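You operate a simulated robot arm through the tools that you are given. There is no shell and no other tool. Be economical: measure what you need, move in short steps, check, and stop when the job is done.

Carry out the task below with a simulated robot arm. There is one attempt and no reset: what you move stays moved.

TASK
Turn the dispenser dial to 25.
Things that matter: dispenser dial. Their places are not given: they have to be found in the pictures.

It is judged by the outcome, as a careful person would: the job done as asked, and still so three seconds after it is handed in. It fails if anything else is knocked over, pushed out of place, dropped, spilled or broken.

THE ROBOT
A 6-joint arm with a two-finger parallel gripper, fixed in place. Base frame: the origin is at the foot of the arm, x ahead of it, y to its left, z up. Lengths are in cm, angles in rad, forces in N, time in s.
Its first joint turns from -1.152 to 1.152 rad. Payload 2.9 kg.
Tool frame: the origin (TCP) lies between the finger pads and is the grasp point; the fingertips stand 3 cm ahead of it; z points along the fingers, y is the line along which they close. The gripper opens to 11 cm. The fingers are 2 cm wide and 1 cm thick; the gripper's body (4.8 by 11.2 cm) begins 5.5 cm behind the TCP.
Orientation is told as [roll, pitch, yaw] about the base's x, y, z axes, in that order, counted from this pose: with the fingers straight down and closing along the base's y, the tool's x points along the base's -x, its y along +y and its z along -z.

THE INTERFACE
- The arm moves only by the tool apply_moves. Its argument "moves" is a list that holds one entry, the list of rows, each a list of 7 numbers: the shift along the tool's x, y, z in cm, then the turn, a rotation vector about the tool's x, y, z in rad, then the gripper command, from -1 (shut) to 1 (fully open), values between in proportion. In form: [[[tx, ty, tz, ax, ay, az, hand], ...]]. A call has 1 to 10 rows; each row shifts and turns the commanded pose from where the row before left it, along the tool's axes as they then stand. A row lasts 0.2 s, in which the tool goes at most 5 cm and 0.15 rad; a call with a longer step from one row to the next is refused whole, and so is a gripper value outside its range. A pose out of reach is approached as far as the arm can. The call stops where the force on the tool passes 40 N (or 10 N more than at its start, if that is more) or the arm is blocked; 0.2 s more then pass. The fingers move at their own pace (about 10.8 cm/s each) and stop on an object; they squeeze with about 35 N. The grip force told is the motor's: it shows also when the fingers shut on nothing. Time passes only in rows, and 0.2 s behind the last, so rows that do not move let the fingers close. It gives the time, the measured TCP pose, the force on the tool (base axes), the opening and the grip force at its end, in the units of the frame above (readings bear some noise), and new pictures: "pictures" is both (left out), scene, wrist or none.
- Cameras (640 x 400 px; columns grow to the right, rows downward): "scene" is fixed at [9.18, 46.22, 139.08]; the picture's right is [-0.47, -0.88, 0.00], its down [-0.57, 0.30, -0.76] and it looks along [0.67, -0.36, -0.65] (base axes); focal length 308 px, centre (320, 200). "wrist" rides on the gripper at [-3.6, 0, -5.7] in the tool frame; the picture's right is [0.00, -1.00, 0.00], its down [0.97, 0.00, -0.24] and it looks along [0.24, 0.00, 0.97] (tool axes); focal length 218 px, centre (320, 200).
- probe_pixels(camera, pixels): there is no depth. For up to 12 entries [column, row, z] of the newest picture of that camera ("zoom" is the newest enlarged one), the place [x, y] in the base frame at which the ray of that pixel passes the height z, good to about 0.3 cm, but the place of the scene camera against the robot may be out by one fixed shift of up to 1.8 cm in any direction. No time passes.
- enlarge(camera, box): a new picture of the part [left, top, right, bottom] of that camera's present view, enlarged. No time passes.
- finish_job(): hands the job in; it is judged then, once.

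Work in short steps. Measure before you move; look again where a grasp or a placing could have gone wrong, and mend it. You have 60 turns and 120 pictures in all, the two below and enlarged ones among them. Open the gripper and draw the arm clear of the work before you hand the job in, unless the task says otherwise; then end with one line.

The tools are called after "Request:" by a JSON object that holds its "method" and its "body". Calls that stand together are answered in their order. apply_moves: Moves the arm, as the interface text tells. Its arguments: {"type":"object","properties":{"moves":{"type":"array","items":{"type":"array","items":{"type":"array","items":{"type":"number"}}}},"pictures":{"type":"string","enum":["both","scene","wrist","none"]}},"required":["moves"]} The other tools are called the same way: probe_pixels (camera, pixels) gives the place at which the rays of pixels pass given heights; enlarge (camera, box) takes an enlarged picture of a part of a camera's view; finish_job () hands the job in.

At the start:

```text
clock: 0.0
position: [28.13, 35.12, 120.12]
orientation: [-0.001, 0.001, 0.0]
wrist_force: [-0.2, 0.3, -0.3]
grip_width: 10.97
grasp_force: 0.2
```

scene: 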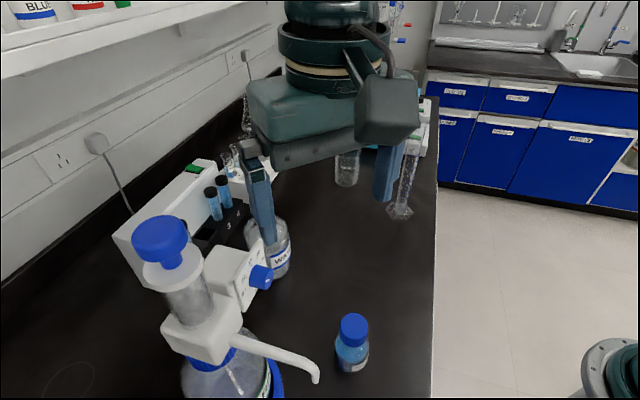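
wrist: 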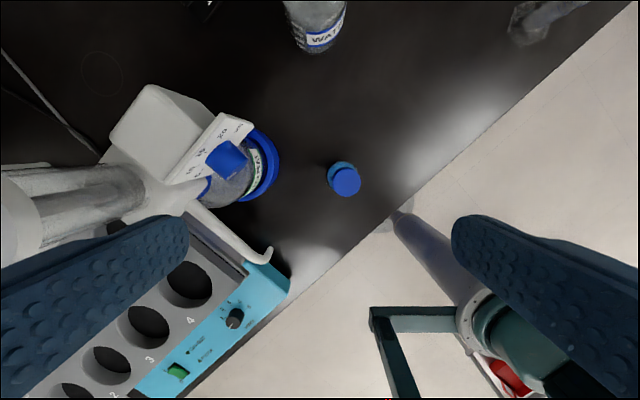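

The dispenser's blue dial is at about (262,277) in the scene view and (226,160) in the wrist view. I'll enlarge both.

Request:
{"method": "enlarge", "body": {"camera": "scene", "box": [190, 220, 310, 330]}}

Request:
{"method": "enlarge", "body": {"camera": "wrist", "box": [160, 90, 300, 220]}}

```text
3.64 times, centred on (250, 275) of scene
```

zoom: 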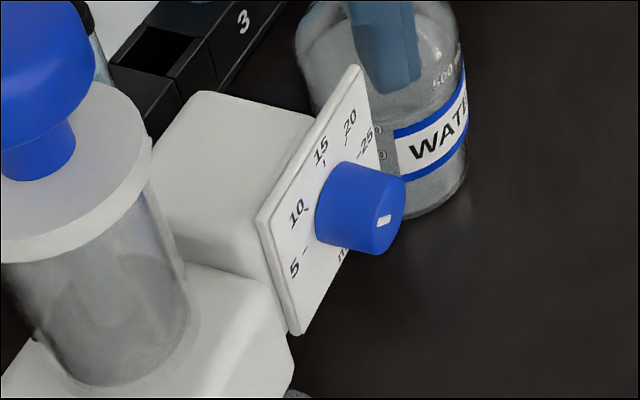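

```text
3.08 times, centred on (230, 155) of wrist
```

zoom: 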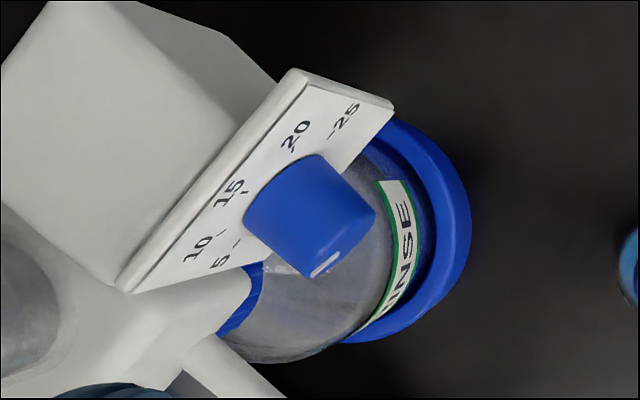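

The rays of the two cameras meet with the dial near (30.7, 42, 109.6). Its plate faces roughly (-0.65,-0.75,0), back toward the arm. I'll back off and yaw the tool so I can then pitch it to look straight at the dial.

Request:
{"method": "apply_moves", "body": {"moves": [[[4, -2, 0, 0, 0, 0, 0.2], [4, -2, 0, 0, 0, 0, 0.2], [0, 0, 0, 0, 0, -0.135, 0.2], [0, 0, 0, 0, 0, -0.135, 0.2], [0, 0, 0, 0, 0, -0.135, 0.2], [0, 0, 0, 0, 0, -0.135, 0.2], [0, 0, 0, 0, 0, -0.135, 0.2], [0, 0, 0, 0, 0, -0.135, 0.2]]], "pictures": "scene"}}

```text
clock: 1.8
position: [19.91, 31.27, 120.19]
orientation: [0.001, 0.001, 0.811]
wrist_force: [0.2, 0.2, 0.1]
grip_width: 6.58
grasp_force: 0.2
```

scene: 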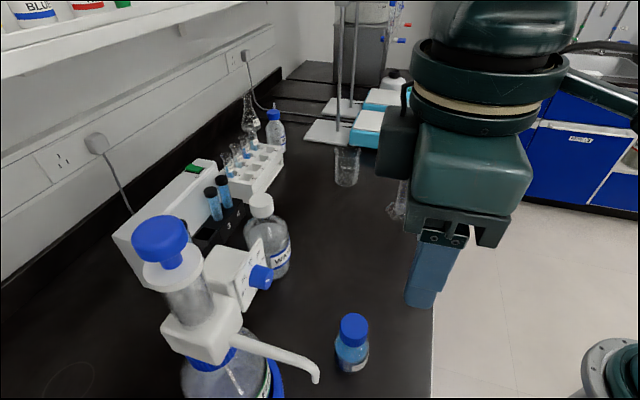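

Now I'll pitch the tool up toward the dial, about tool y, negative.

Request:
{"method": "apply_moves", "body": {"moves": [[[0, 0, 0, 0, -0.145, 0, 0.2], [0, 0, 0, 0, -0.145, 0, 0.2], [0, 0, 0, 0, -0.145, 0, 0.2], [0, 0, 0, 0, -0.145, 0, 0.2], [0, 0, 0, 0, -0.145, 0, 0.2], [0, 0, 0, 0, -0.145, 0, 0.2]]]}}

```text
clock: 3.2
position: [21.63, 30.3, 120.07]
orientation: [0.002, -0.869, 0.809]
wrist_force: [0.7, -0.1, -0.4]
grip_width: 6.63
grasp_force: 0.1
out of reach, approached as far as the arm can: row 4, 5, 6
```

scene: 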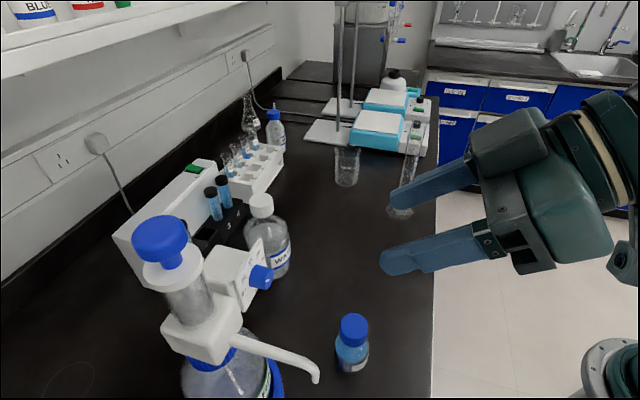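
wrist: 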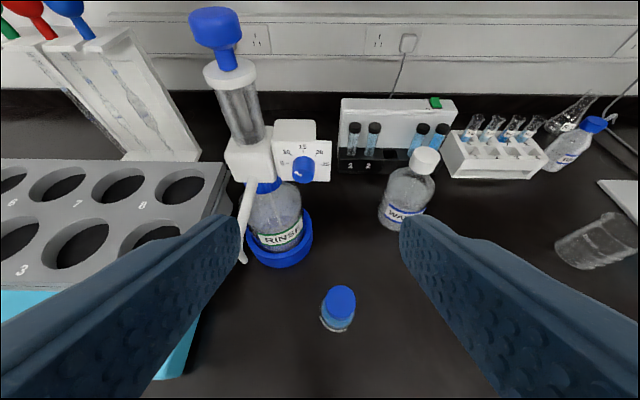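

The dial is now in clear view at wrist (303,170). Enlarging it to read it.

Request:
{"method": "enlarge", "body": {"camera": "wrist", "box": [265, 115, 341, 190]}}

Request:
{"method": "probe_pixels", "body": {"camera": "wrist", "pixels": [[303, 172, 109.5], [303, 172, 108], [303, 172, 106], [303, 172, 104]]}}

Request:
{"method": "probe_pixels", "body": {"camera": "scene", "pixels": [[262, 277, 109.5], [262, 277, 108], [262, 277, 106], [262, 277, 104]]}}

```text
5.33 times, centred on (303, 152) of wrist
```

zoom: 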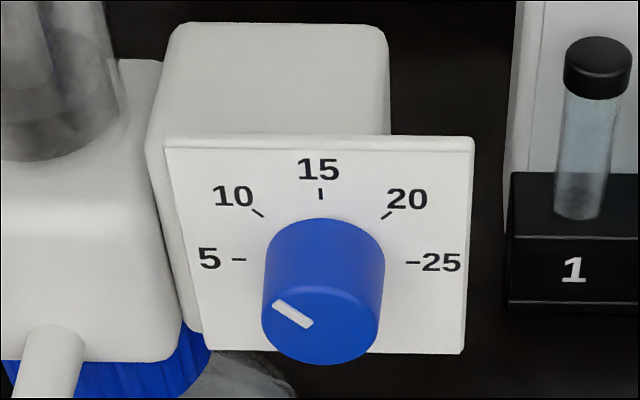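

```text
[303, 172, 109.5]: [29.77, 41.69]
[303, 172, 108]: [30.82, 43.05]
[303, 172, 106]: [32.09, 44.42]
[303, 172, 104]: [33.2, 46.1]
```

```text
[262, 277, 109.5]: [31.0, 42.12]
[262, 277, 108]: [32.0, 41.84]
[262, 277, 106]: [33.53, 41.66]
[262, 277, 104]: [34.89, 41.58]
```

The pointer reads about 10, so it needs about +135° clockwise to reach 25, which is at the right. I'll move down and forward in front of the dial and level the tool.

Request:
{"method": "apply_moves", "body": {"moves": [[[1.5, 0.5, 3.8, 0, 0, 0, 0.2], [1.5, 0.5, 3.8, 0, 0, 0, 0.2], [1.5, 0.5, 3.8, 0, 0, 0, 0.2], [0, 0, 0, 0, -0.14, 0, 0.2], [0, 0, 0, 0, -0.14, 0, 0.2], [0, 0, 0, 0, -0.14, 0, 0.2], [0, 0, 0, 0, -0.14, 0, 0.2], [0, 0, 0, 0, -0.14, 0, 0.2]]]}}

```text
clock: 5.0
position: [28.56, 34.96, 110.14]
orientation: [-0.003, -1.5, 0.82]
wrist_force: [-0.9, 0.6, 1.0]
grip_width: 6.59
grasp_force: 0.0
out of reach, approached as far as the arm can: row 5, 6, 7, 8
```

scene: 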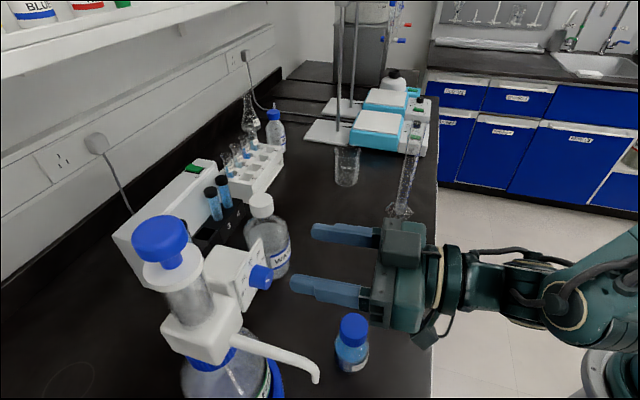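
wrist: 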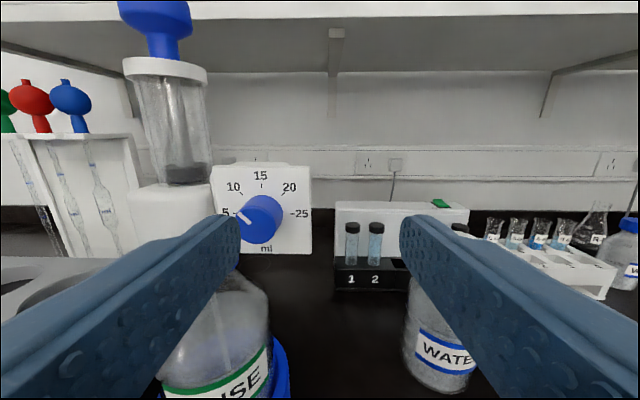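

The dial front is at wrist (260,219), which agrees with my estimate. I'll enlarge it to refine its centre and pointer angle.

Request:
{"method": "enlarge", "body": {"camera": "wrist", "box": [200, 150, 330, 265]}}

```text
3.48 times, centred on (265, 208) of wrist
```

zoom: 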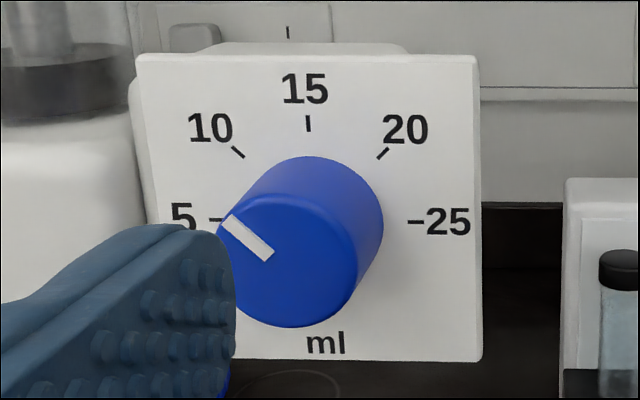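

The pointer is exactly at 10, so I need +135° clockwise. The tool yaw matches the dial axis, and the knob base is at about (31.1,43.0,109.0). I'll shift left in line with the axis, staying short of the knob.

Request:
{"method": "apply_moves", "body": {"moves": [[[0, 1.2, 0, 0, 0, 0, 0.2], [0, 1.2, 0, 0, 0, 0, 0.2]]]}}

```text
clock: 5.6
position: [28.73, 35.97, 110.76]
orientation: [0.005, -1.496, 0.812]
wrist_force: [-0.9, 0.7, -0.5]
grip_width: 6.61
grasp_force: 0.0
out of reach, approached as far as the arm can: row 1, 2
```

scene: 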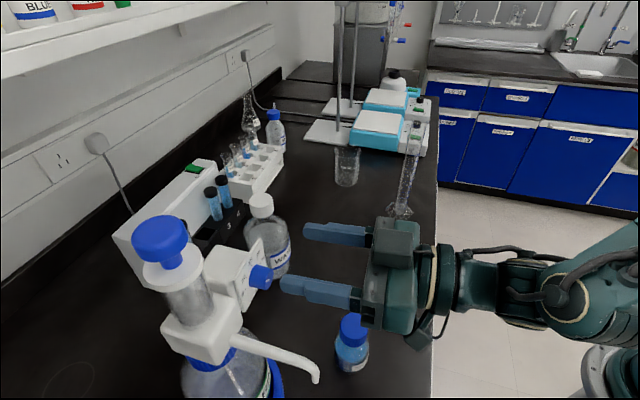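
wrist: 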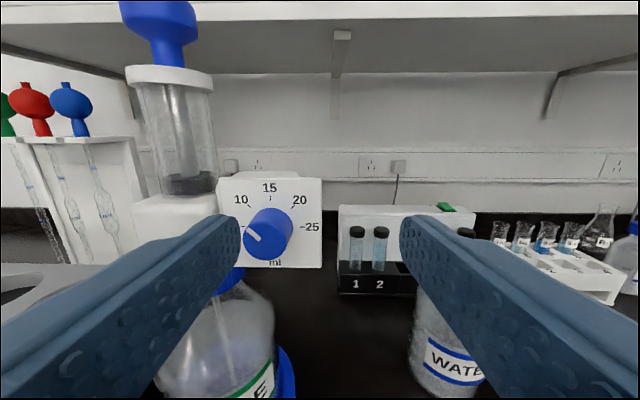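

The arm is at its inner reach limit here. A small forward step will show how the commanded and actual poses differ.

Request:
{"method": "apply_moves", "body": {"moves": [[[0, 0, 1.0, 0, 0, 0, 0.2]]], "pictures": "none"}}

```text
clock: 6.0
position: [29.38, 36.73, 110.69]
orientation: [0.006, -1.497, 0.808]
wrist_force: [-0.2, 0.1, 0.3]
grip_width: 6.59
grasp_force: 0.0
```

The commanded pose is re-based on the actual pose, so relative steps are reliable. I'll lower to dial height and widen the fingers to straddle the knob on a slanted approach.

Request:
{"method": "apply_moves", "body": {"moves": [[[0.8, 0, 0, 0, 0, 0, 0.53], [0.75, 0, 0, 0, 0, 0, 0.53], [0, 0.4, 0.4, 0, 0, 0, 0.53]]]}}

```text
clock: 6.8
position: [29.43, 37.26, 109.26]
orientation: [0.02, -1.496, 0.796]
wrist_force: [0.5, 0.7, 0.0]
grip_width: 8.43
grasp_force: 0.1
```

scene: 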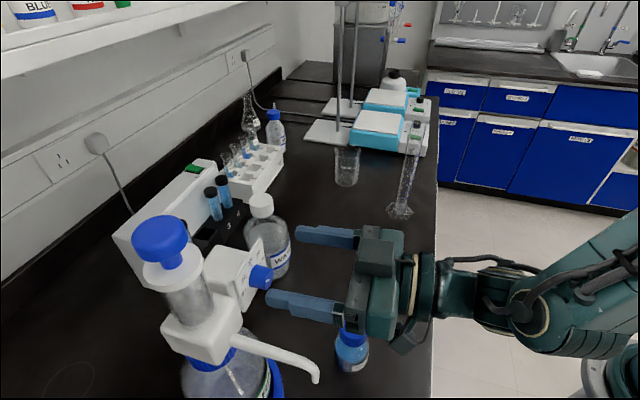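
wrist: 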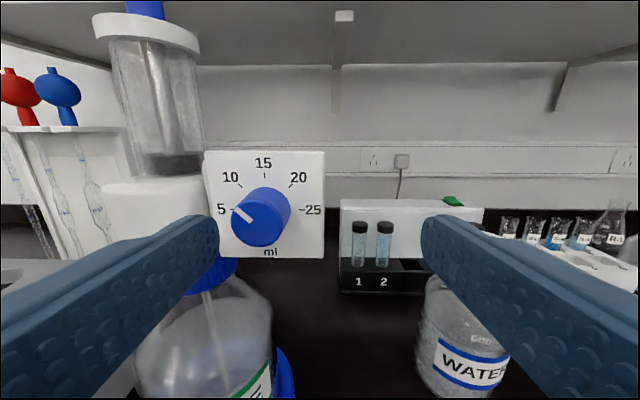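

This pose is in reach. I'll keep moving left in small steps at constant distance.

Request:
{"method": "apply_moves", "body": {"moves": [[[0, 0.5, 0, 0, 0, 0, 0.53], [0, 0.5, 0, 0, 0, 0, 0.53]]], "pictures": "none"}}

```text
clock: 7.4
position: [29.48, 37.63, 109.51]
orientation: [0.001, -1.495, 0.818]
wrist_force: [0.4, -0.2, -1.3]
grip_width: 8.43
grasp_force: 0.1
out of reach, approached as far as the arm can: row 1, 2
```

The limit looks like joint 1. A yaw of about +0.085 rad should free it with little misalignment from the dial axis. I'll yaw and then shift left.

Request:
{"method": "apply_moves", "body": {"moves": [[[0, 0, -0.2, -0.09, 0, 0, 0.53], [0, 0.5, 0, 0, 0, 0, 0.53], [0, 0.5, 0, 0, 0, 0, 0.53]]]}}

```text
clock: 8.2
position: [28.45, 38.04, 109.45]
orientation: [0.091, -1.497, 0.813]
wrist_force: [0.1, -0.7, -0.4]
grip_width: 8.42
grasp_force: 0.1
```

scene: 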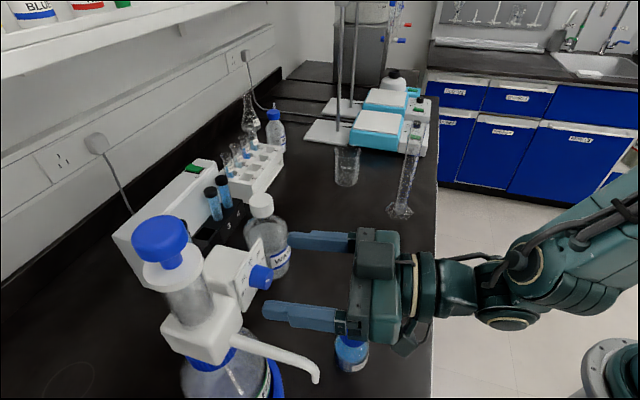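
wrist: 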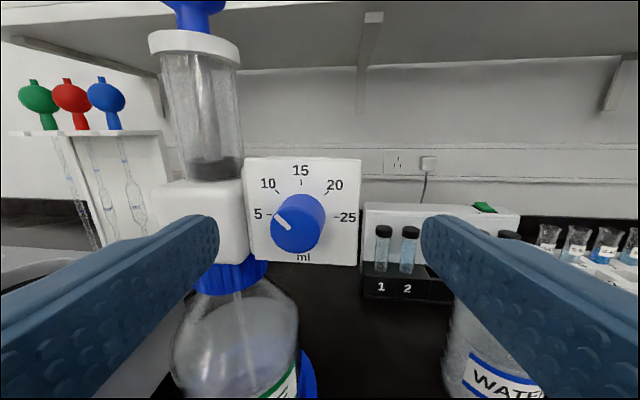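

That is in reach. The knob is now about 1.15 cm left and 0.4 cm below the tool axis. I'll centre, narrow the opening, and roll +0.35 as the starting angle, keeping the gripper body clear of the nozzle.

Request:
{"method": "apply_moves", "body": {"moves": [[[0.2, 0.55, 0, 0, 0, 0, 0.2], [0.2, 0.55, 0, 0, 0, 0, 0.0], [0, 0, 0, 0, 0, 0.12, 0.0], [0, 0, 0, 0, 0, 0.12, 0.0], [0, 0, 0, 0, 0, 0.12, 0.0]]]}}

```text
clock: 9.4
position: [27.71, 38.78, 109.1]
orientation: [1.371, -1.196, -0.482]
wrist_force: [0.1, 0.2, -1.2]
grip_width: 5.51
grasp_force: 0.1
```

scene: 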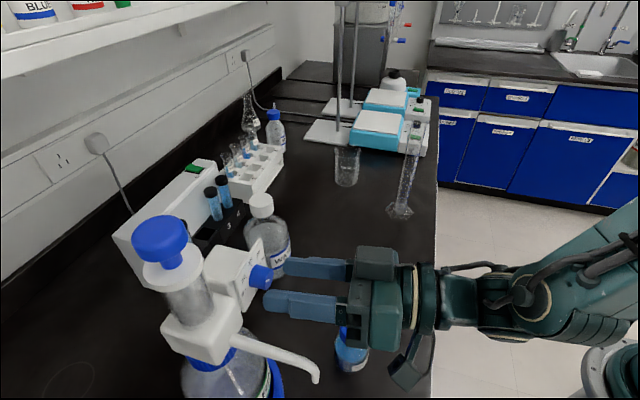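
wrist: 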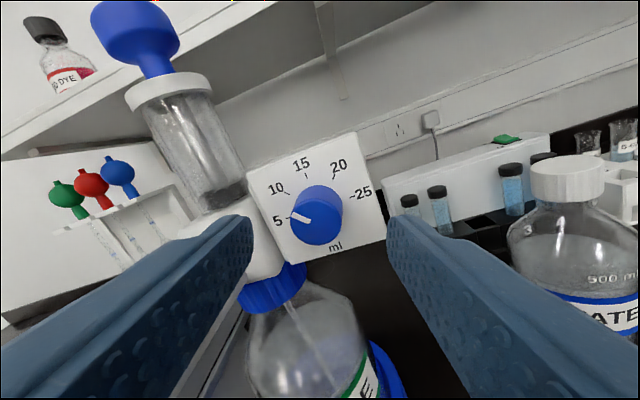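

Request:
{"method": "enlarge", "body": {"camera": "wrist", "box": [240, 130, 400, 270]}}

```text
2.86 times, centred on (320, 200) of wrist
```

zoom: 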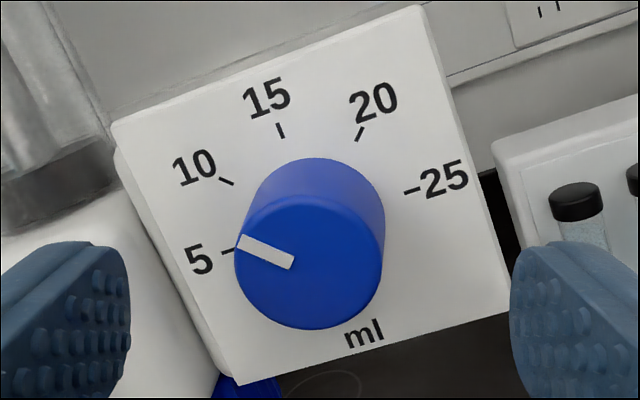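

The knob is centred within about 0.15 cm on the tool axis. I'll advance 1.6 cm and then check.

Request:
{"method": "apply_moves", "body": {"moves": [[[-0.13, 0.1, 0.8, 0, 0, 0, 0.0], [0, 0, 0.8, 0, 0, 0, 0.0]]]}}

Request:
{"method": "enlarge", "body": {"camera": "wrist", "box": [240, 130, 400, 270]}}

```text
clock: 10.0
position: [28.56, 39.98, 109.05]
orientation: [1.37, -1.195, -0.481]
wrist_force: [-0.3, 0.1, -0.3]
grip_width: 5.5
grasp_force: 0.1
```

scene: 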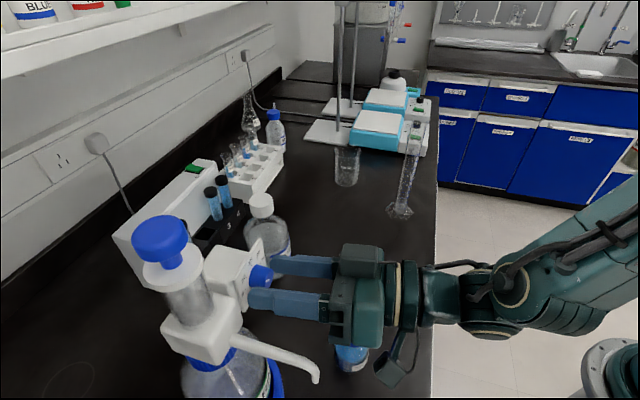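
wrist: 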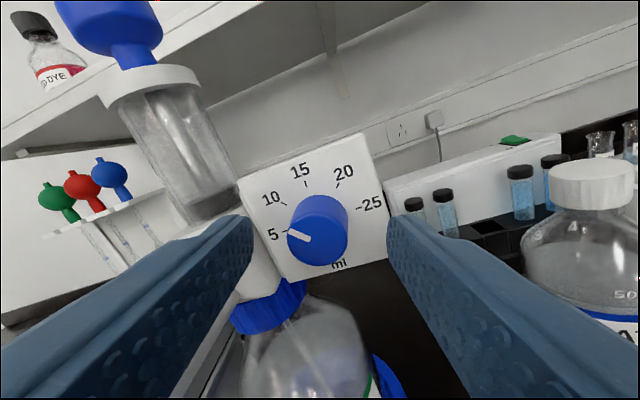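

```text
2.86 times, centred on (320, 200) of wrist
```

zoom: 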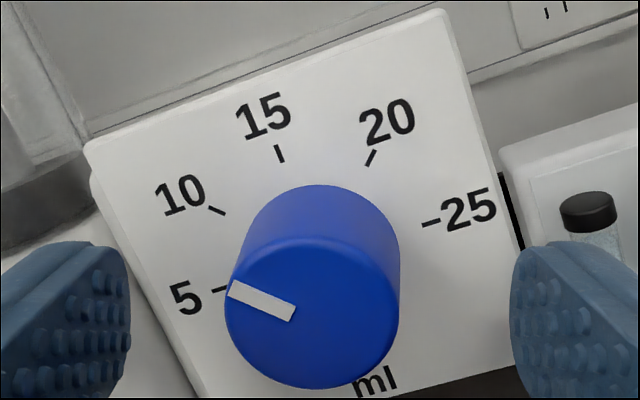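

The knob front is centred on the tool axis and the fingertips are about 0.4 cm past it. I'll advance 0.7 cm more, then close.

Request:
{"method": "apply_moves", "body": {"moves": [[[0.05, 0.03, 0.35, 0, 0, 0, 0.0], [0, 0, 0.35, 0, 0, 0, 0.0]]]}}

Request:
{"method": "enlarge", "body": {"camera": "scene", "box": [190, 220, 350, 330]}}

```text
clock: 10.6
position: [28.94, 40.48, 109.04]
orientation: [1.366, -1.197, -0.477]
wrist_force: [-9.2, -11.5, 3.5]
grip_width: 5.47
grasp_force: 0.1
```

scene: 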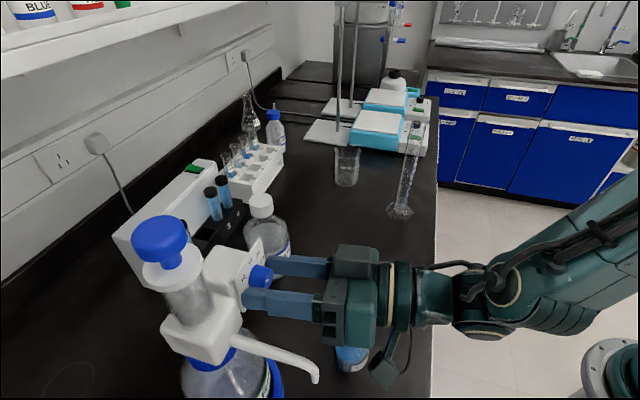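
wrist: 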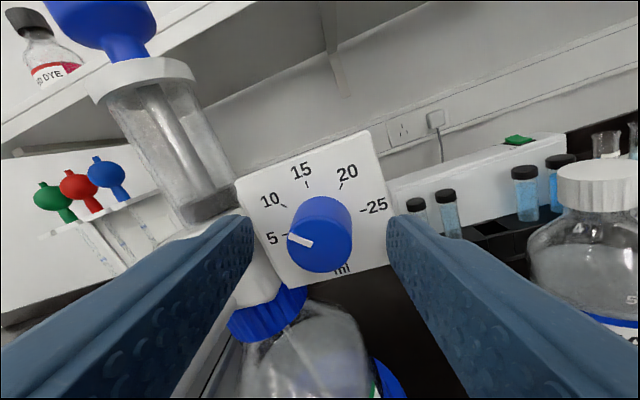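

```text
3.64 times, centred on (270, 275) of scene
```

zoom: 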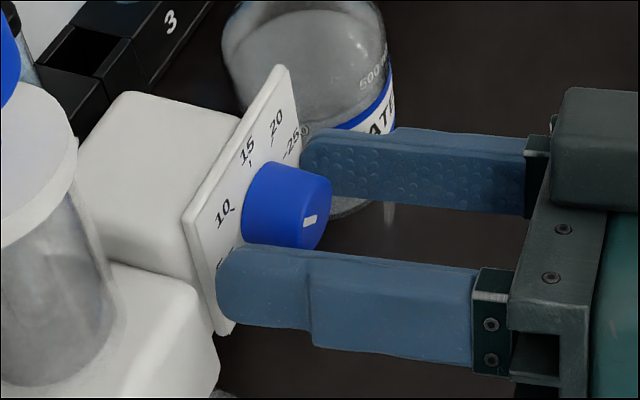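

The left tip touched the plate (15 N), so I'll back off 0.45 cm and close on the knob.

Request:
{"method": "apply_moves", "body": {"moves": [[[0, 0, -0.45, 0, 0, 0, 0.0], [0, 0, 0, 0, 0, 0, -0.3], [0, 0, 0, 0, 0, 0, -0.5], [0, 0, 0, 0, 0, 0, -0.7], [0, 0, 0, 0, 0, 0, -0.7]]]}}

Request:
{"method": "enlarge", "body": {"camera": "wrist", "box": [240, 130, 400, 270]}}

```text
clock: 11.8
position: [28.81, 40.23, 109.1]
orientation: [1.369, -1.197, -0.48]
wrist_force: [4.2, 0.6, -0.4]
grip_width: 2.45
grasp_force: 44.8
```

scene: 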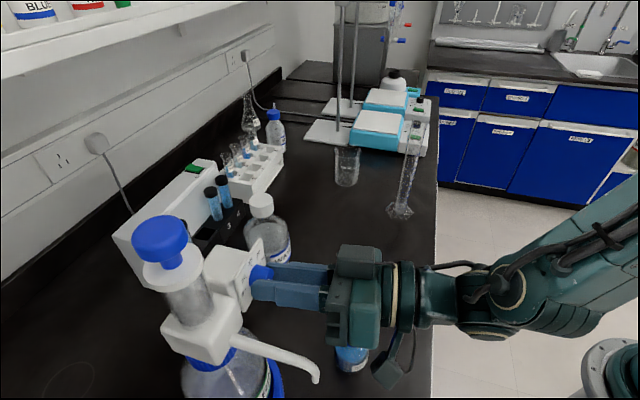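
wrist: 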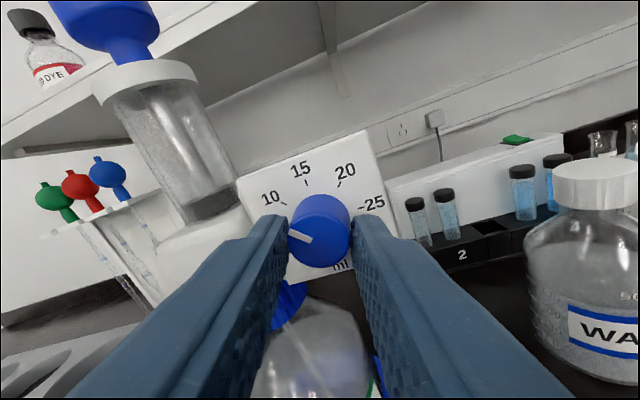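

```text
2.86 times, centred on (320, 200) of wrist
```

zoom: 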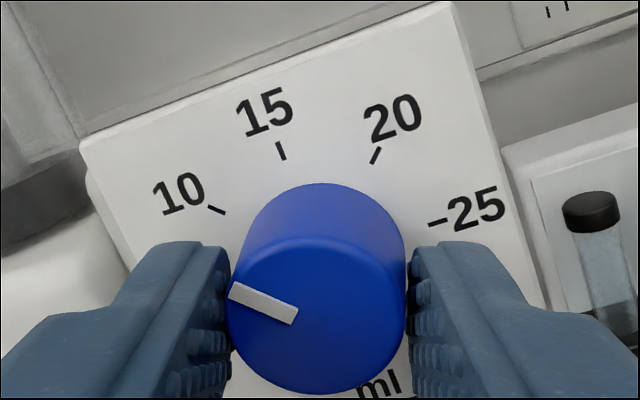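

The knob is gripped (2.45 cm wide, low side force). I'll turn clockwise 0.6 rad and check.

Request:
{"method": "apply_moves", "body": {"moves": [[[0, 0, 0, 0, 0, 0.12, -0.7], [0, 0, 0, 0, 0, 0.12, -0.7], [0, 0, 0, 0, 0, 0.12, -0.7], [0, 0, 0, 0, 0, 0.12, -0.7], [0, 0, 0, 0, 0, 0.12, -0.7]]], "pictures": "wrist"}}

Request:
{"method": "enlarge", "body": {"camera": "wrist", "box": [240, 130, 400, 270]}}

```text
clock: 13.0
position: [28.61, 40.26, 109.01]
orientation: [1.485, -0.598, -0.616]
wrist_force: [-6.2, 3.4, 2.4]
grip_width: 2.39
grasp_force: 44.5
```

wrist: 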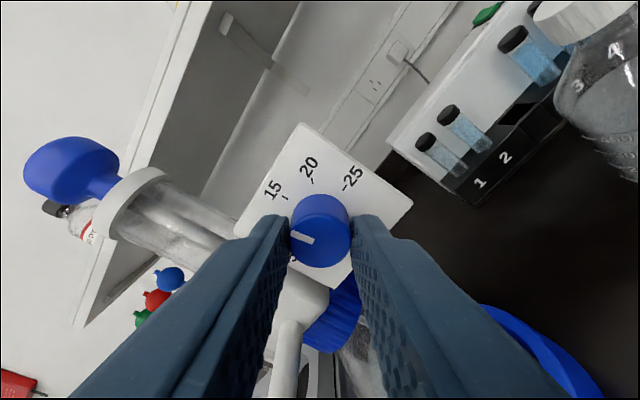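

```text
2.86 times, centred on (320, 200) of wrist
```

zoom: 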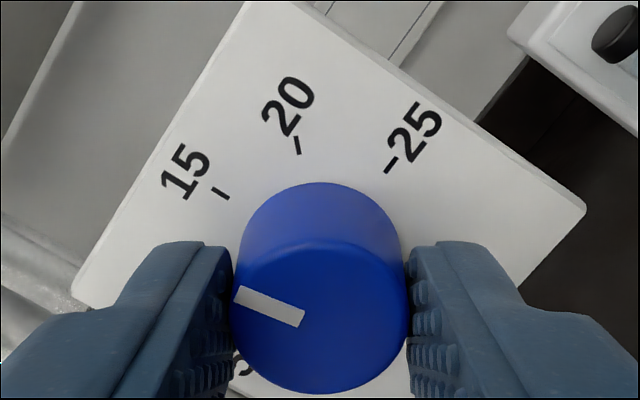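

The knob follows and the forces are small. Turning another 0.6 rad.

Request:
{"method": "apply_moves", "body": {"moves": [[[0, 0, 0, 0, 0, 0.12, -0.7], [0, 0, 0, 0, 0, 0.12, -0.7], [0, 0, 0, 0, 0, 0.12, -0.7], [0, 0, 0, 0, 0, 0.12, -0.7], [0, 0, 0, 0, 0, 0.12, -0.7]]]}}

Request:
{"method": "enlarge", "body": {"camera": "wrist", "box": [240, 130, 400, 270]}}

```text
clock: 14.2
position: [28.61, 40.32, 109.25]
orientation: [1.506, -0.001, -0.663]
wrist_force: [-24.7, -1.3, 17.7]
grip_width: 2.42
grasp_force: 45.3
```

scene: 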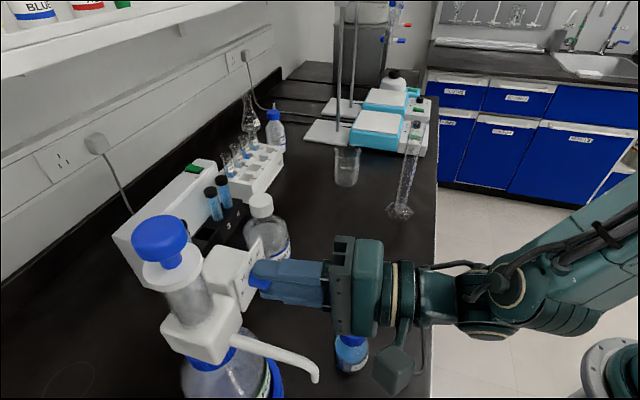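
wrist: 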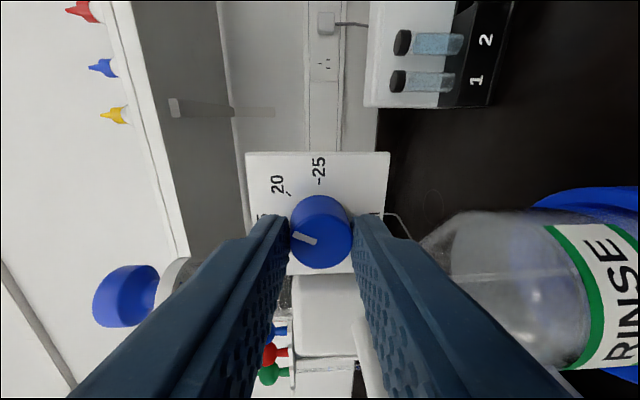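

```text
2.86 times, centred on (320, 200) of wrist
```

zoom: 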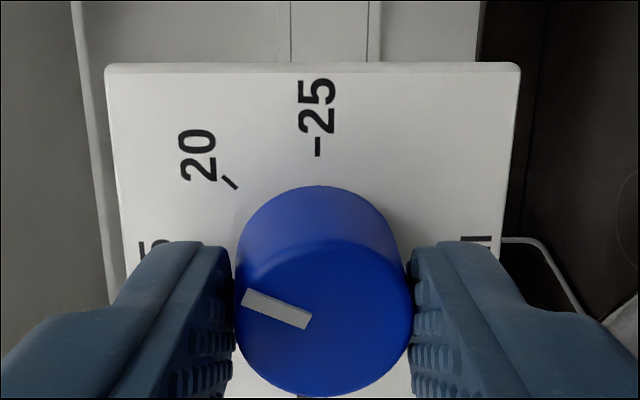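

About 69° is done. The side force is building from the slight skew, so I'll release, back off slightly, roll back 1.2 rad and regrasp.

Request:
{"method": "apply_moves", "body": {"moves": [[[0, 0, 0, 0, 0, 0, -0.1], [0, 0, -0.4, 0, 0, 0, -0.1], [0, 0, 0, 0, 0, -0.15, -0.1], [0, 0, 0, 0, 0, -0.15, -0.1], [0, 0, 0, 0, 0, -0.15, -0.1], [0, 0, 0, 0, 0, -0.15, -0.1], [0, 0, 0, 0, 0, -0.15, -0.1], [0, 0, 0, 0, 0, -0.15, -0.1], [0, 0, 0, 0, 0, -0.15, -0.1], [0, 0, 0, 0, 0, -0.15, -0.1]]]}}

Request:
{"method": "enlarge", "body": {"camera": "wrist", "box": [240, 130, 400, 270]}}

```text
clock: 16.4
position: [28.63, 39.85, 109.07]
orientation: [1.367, -1.196, -0.477]
wrist_force: [0.3, 0.4, 0.1]
grip_width: 4.96
grasp_force: 0.0
```

scene: 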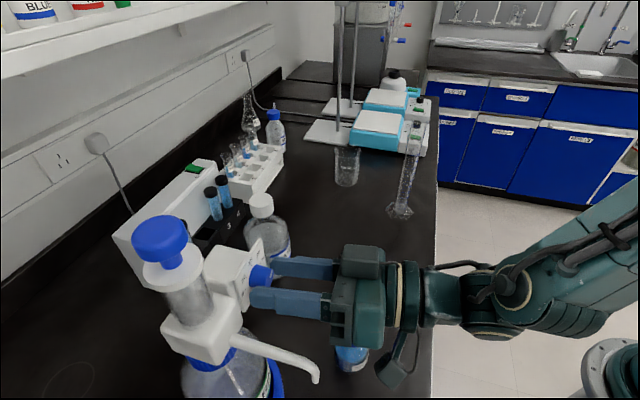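
wrist: 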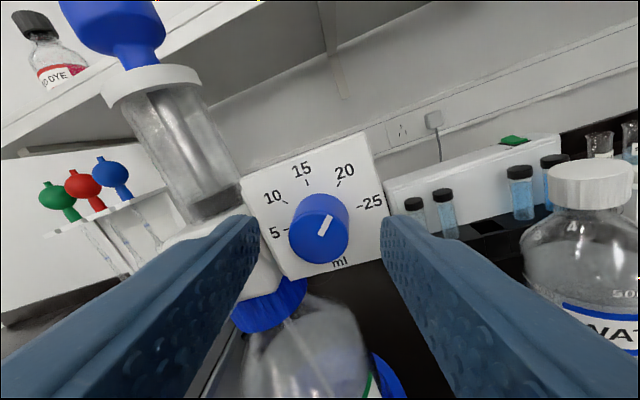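

```text
2.86 times, centred on (320, 200) of wrist
```

zoom: 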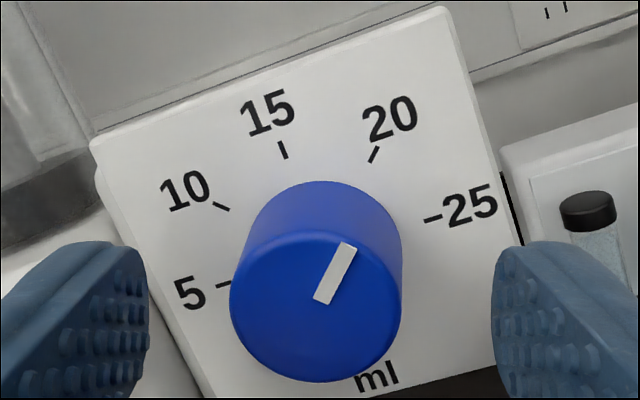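

The pointer now reads about 19.4, as it rolled a little on release. About 0.89 rad remain. I'll roll back a bit more, level the tool by 0.07 rad to reduce skew, advance and look.

Request:
{"method": "apply_moves", "body": {"moves": [[[0, 0, 0, 0, 0, -0.135, -0.1], [0, 0, 0, 0, 0, -0.135, -0.1], [0.14, 0, 0, -0.006, -0.07, 0, -0.1], [0, 0, 0.3, 0, 0, 0, -0.1]]]}}

Request:
{"method": "enlarge", "body": {"camera": "wrist", "box": [240, 130, 400, 270]}}

```text
clock: 17.4
position: [28.93, 39.95, 109.0]
orientation: [1.521, -1.474, -0.615]
wrist_force: [-0.4, 1.6, -0.2]
grip_width: 4.95
grasp_force: 0.0
```

scene: 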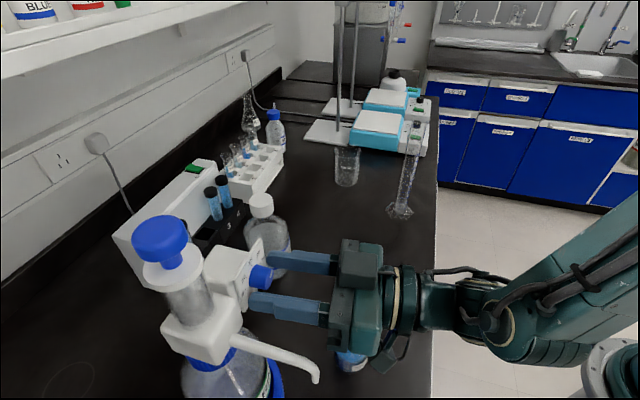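
wrist: 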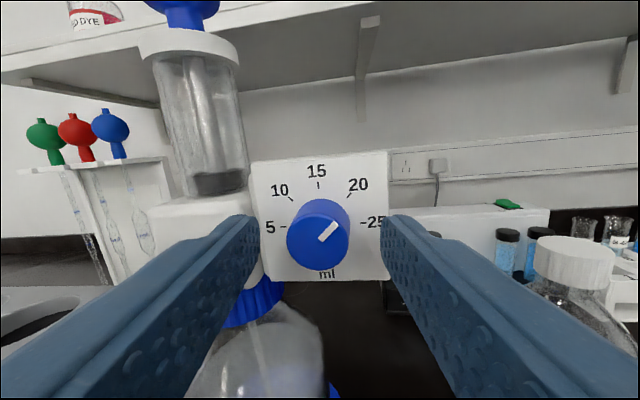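

```text
2.86 times, centred on (320, 200) of wrist
```

zoom: 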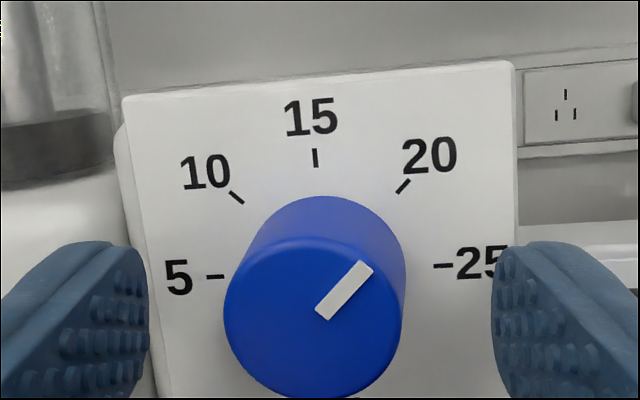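

The pointer now reads 20, the knob is centred and the pitch is aligned. I'll close and turn the remaining 45°.

Request:
{"method": "apply_moves", "body": {"moves": [[[0, 0.08, 0, 0, 0, 0, -0.3], [0, 0, 0, 0, 0, 0, -0.5], [0, 0, 0, 0, 0, 0, -0.7], [0, 0, 0, 0, 0, 0, -0.7], [0, 0, 0, 0, 0, 0.131, -0.7], [0, 0, 0, 0, 0, 0.131, -0.7], [0, 0, 0, 0, 0, 0.131, -0.7], [0, 0, 0, 0, 0, 0.131, -0.7], [0, 0, 0, 0, 0, 0.131, -0.7], [0, 0, 0, 0, 0, 0.131, -0.7]]]}}

Request:
{"method": "enlarge", "body": {"camera": "wrist", "box": [240, 130, 400, 270]}}

```text
clock: 19.6
position: [28.86, 39.99, 109.09]
orientation: [1.563, -0.682, -0.658]
wrist_force: [-7.5, 1.5, -1.0]
grip_width: 2.44
grasp_force: 44.8
```

scene: 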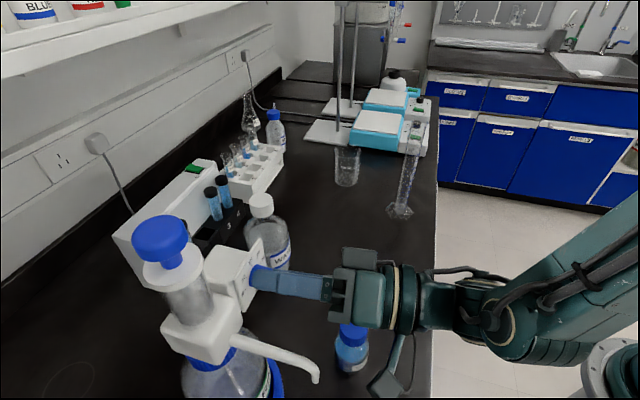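
wrist: 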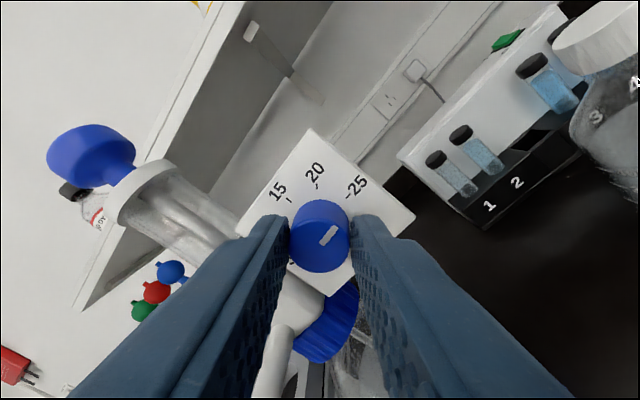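

```text
2.86 times, centred on (320, 200) of wrist
```

zoom: 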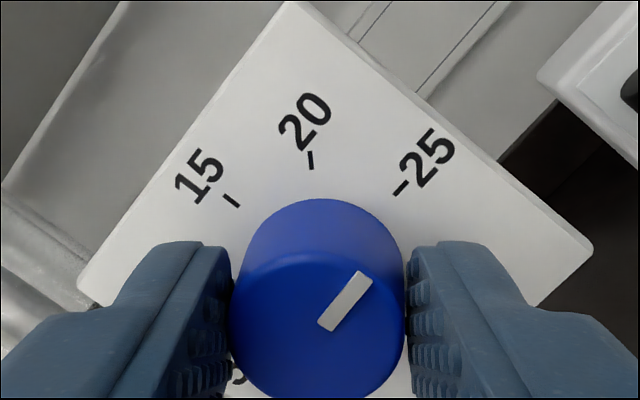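

The pointer is parallel to the plate's horizontal toward 25, and the force is low. I'll release and back off to read it.

Request:
{"method": "apply_moves", "body": {"moves": [[[0, 0, 0, 0, 0, 0, -0.45], [0, 0, 0, 0, 0, 0, -0.1], [0, 0, -0.5, 0, 0, 0, -0.1], [0, 0, -0.5, 0, 0, 0, -0.1], [0, 0, 0, 0, 0, -0.15, -0.1], [0, 0, 0, 0, 0, -0.15, -0.1], [0, 0, 0, 0, 0, -0.15, -0.1], [0, 0, 0, 0, 0, -0.15, -0.1], [0, 0, 0, 0, 0, -0.15, -0.1]]]}}

Request:
{"method": "enlarge", "body": {"camera": "wrist", "box": [240, 130, 400, 270]}}

```text
clock: 21.6
position: [28.58, 39.3, 109.17]
orientation: [1.527, -1.439, -0.619]
wrist_force: [-0.4, -0.8, 0.7]
grip_width: 4.94
grasp_force: 0.1
out of reach, approached as far as the arm can: row 3
```

scene: 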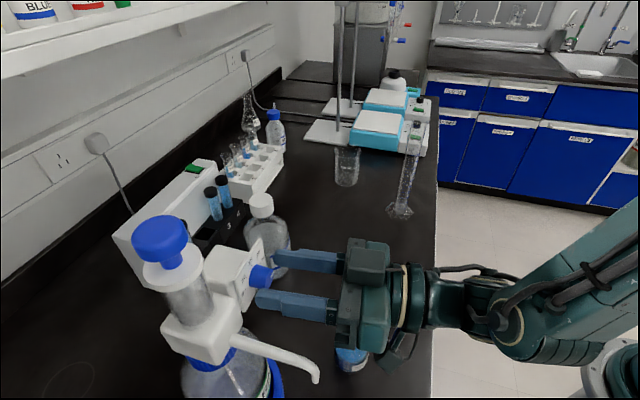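
wrist: 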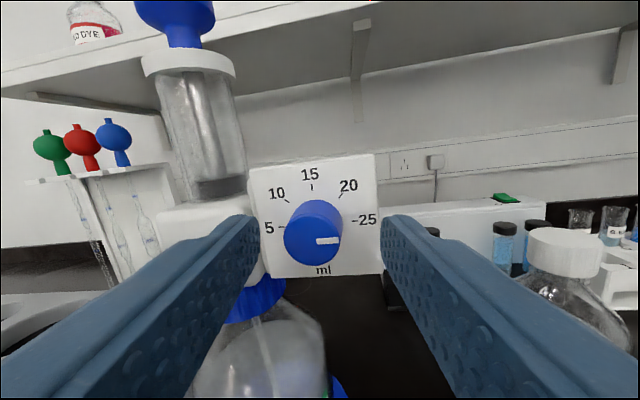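

```text
2.86 times, centred on (320, 200) of wrist
```

zoom: 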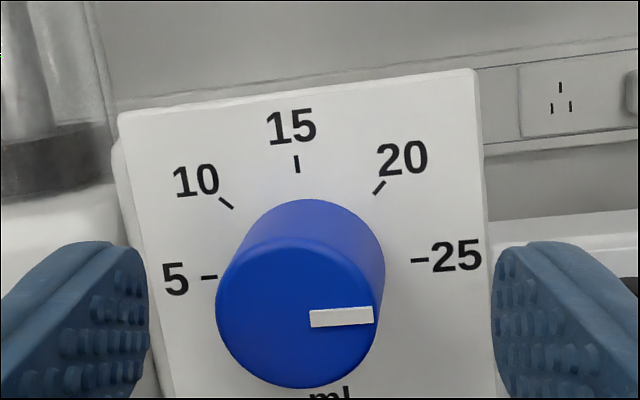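

The pointer is parallel to the 5–25 line and points at 25. The fingers straddle the knob sideways, so I'll move straight up clear of it, then away to the right.

Request:
{"method": "apply_moves", "body": {"moves": [[[-1, 0, 0, 0, 0, 0, 0.0], [-1.5, 0, 0, 0, 0, 0, 0.0], [-2, 0, 0, 0, 0, 0, 0.0], [-1, -2, 0, 0, 0, 0, 0.0], [0, -3, -1, 0, 0, 0, 0.0], [0, -3, -2, 0, 0, 0, 0.0], [0, -2, -2, 0, 0, 0, 0.0]]]}}

Request:
{"method": "enlarge", "body": {"camera": "scene", "box": [190, 220, 310, 330]}}

Request:
{"method": "enlarge", "body": {"camera": "wrist", "box": [100, 170, 300, 330]}}

```text
clock: 23.2
position: [34.08, 28.75, 113.31]
orientation: [1.548, -1.435, -0.644]
wrist_force: [0.0, 0.1, -0.5]
grip_width: 5.49
grasp_force: 0.0
```

scene: 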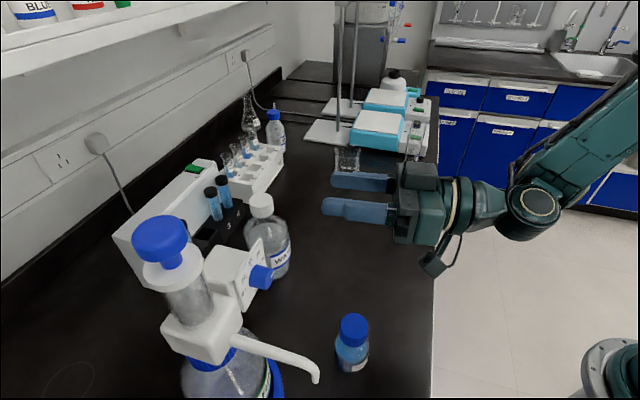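
wrist: 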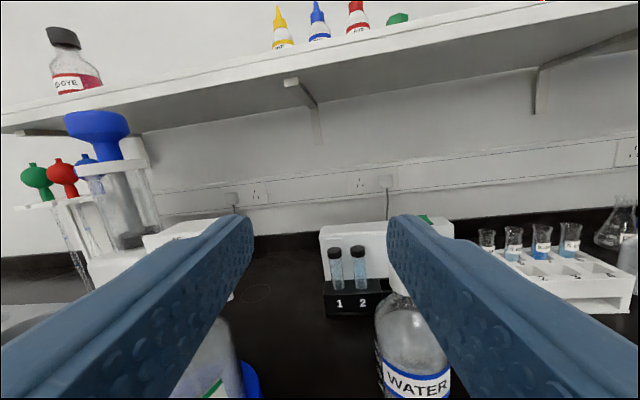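

```text
3.64 times, centred on (250, 275) of scene
```

zoom: 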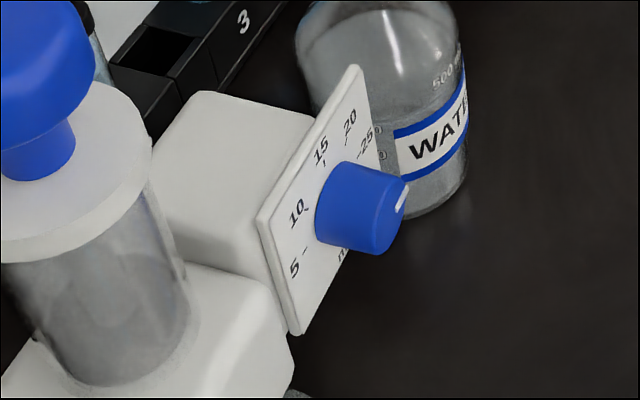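

```text
2.50 times, centred on (200, 250) of wrist
```

zoom: 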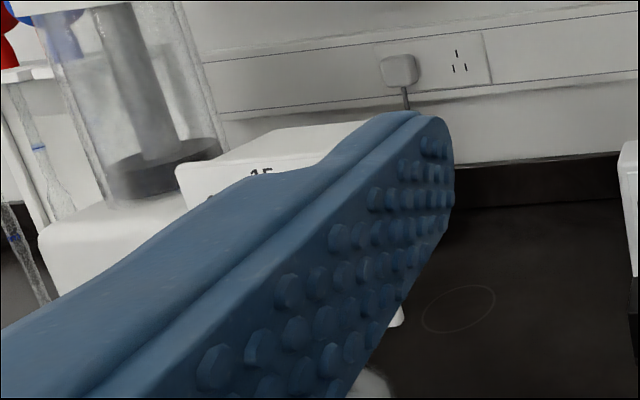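

The dispenser has not moved, the pointer is at 25, and the arm is clear. I'll open the gripper fully and hand in.

Request:
{"method": "apply_moves", "body": {"moves": [[[0, 0, 0, 0, 0, 0, 0.8], [0, 0, 0, 0, 0, 0, 0.8]]], "pictures": "none"}}

Request:
{"method": "finish_job", "body": {}}

```text
clock: 23.8
position: [33.87, 28.81, 113.38]
orientation: [1.545, -1.434, -0.643]
wrist_force: [-0.2, 0.1, 0.0]
grip_width: 9.9
grasp_force: 0.1
```

```text
The job is handed in.
```

The dispenser dial went from 10 to 25, with the pointer lined up with the 25 mark in the last close-up; nothing else was moved and the arm is clear with the gripper open.
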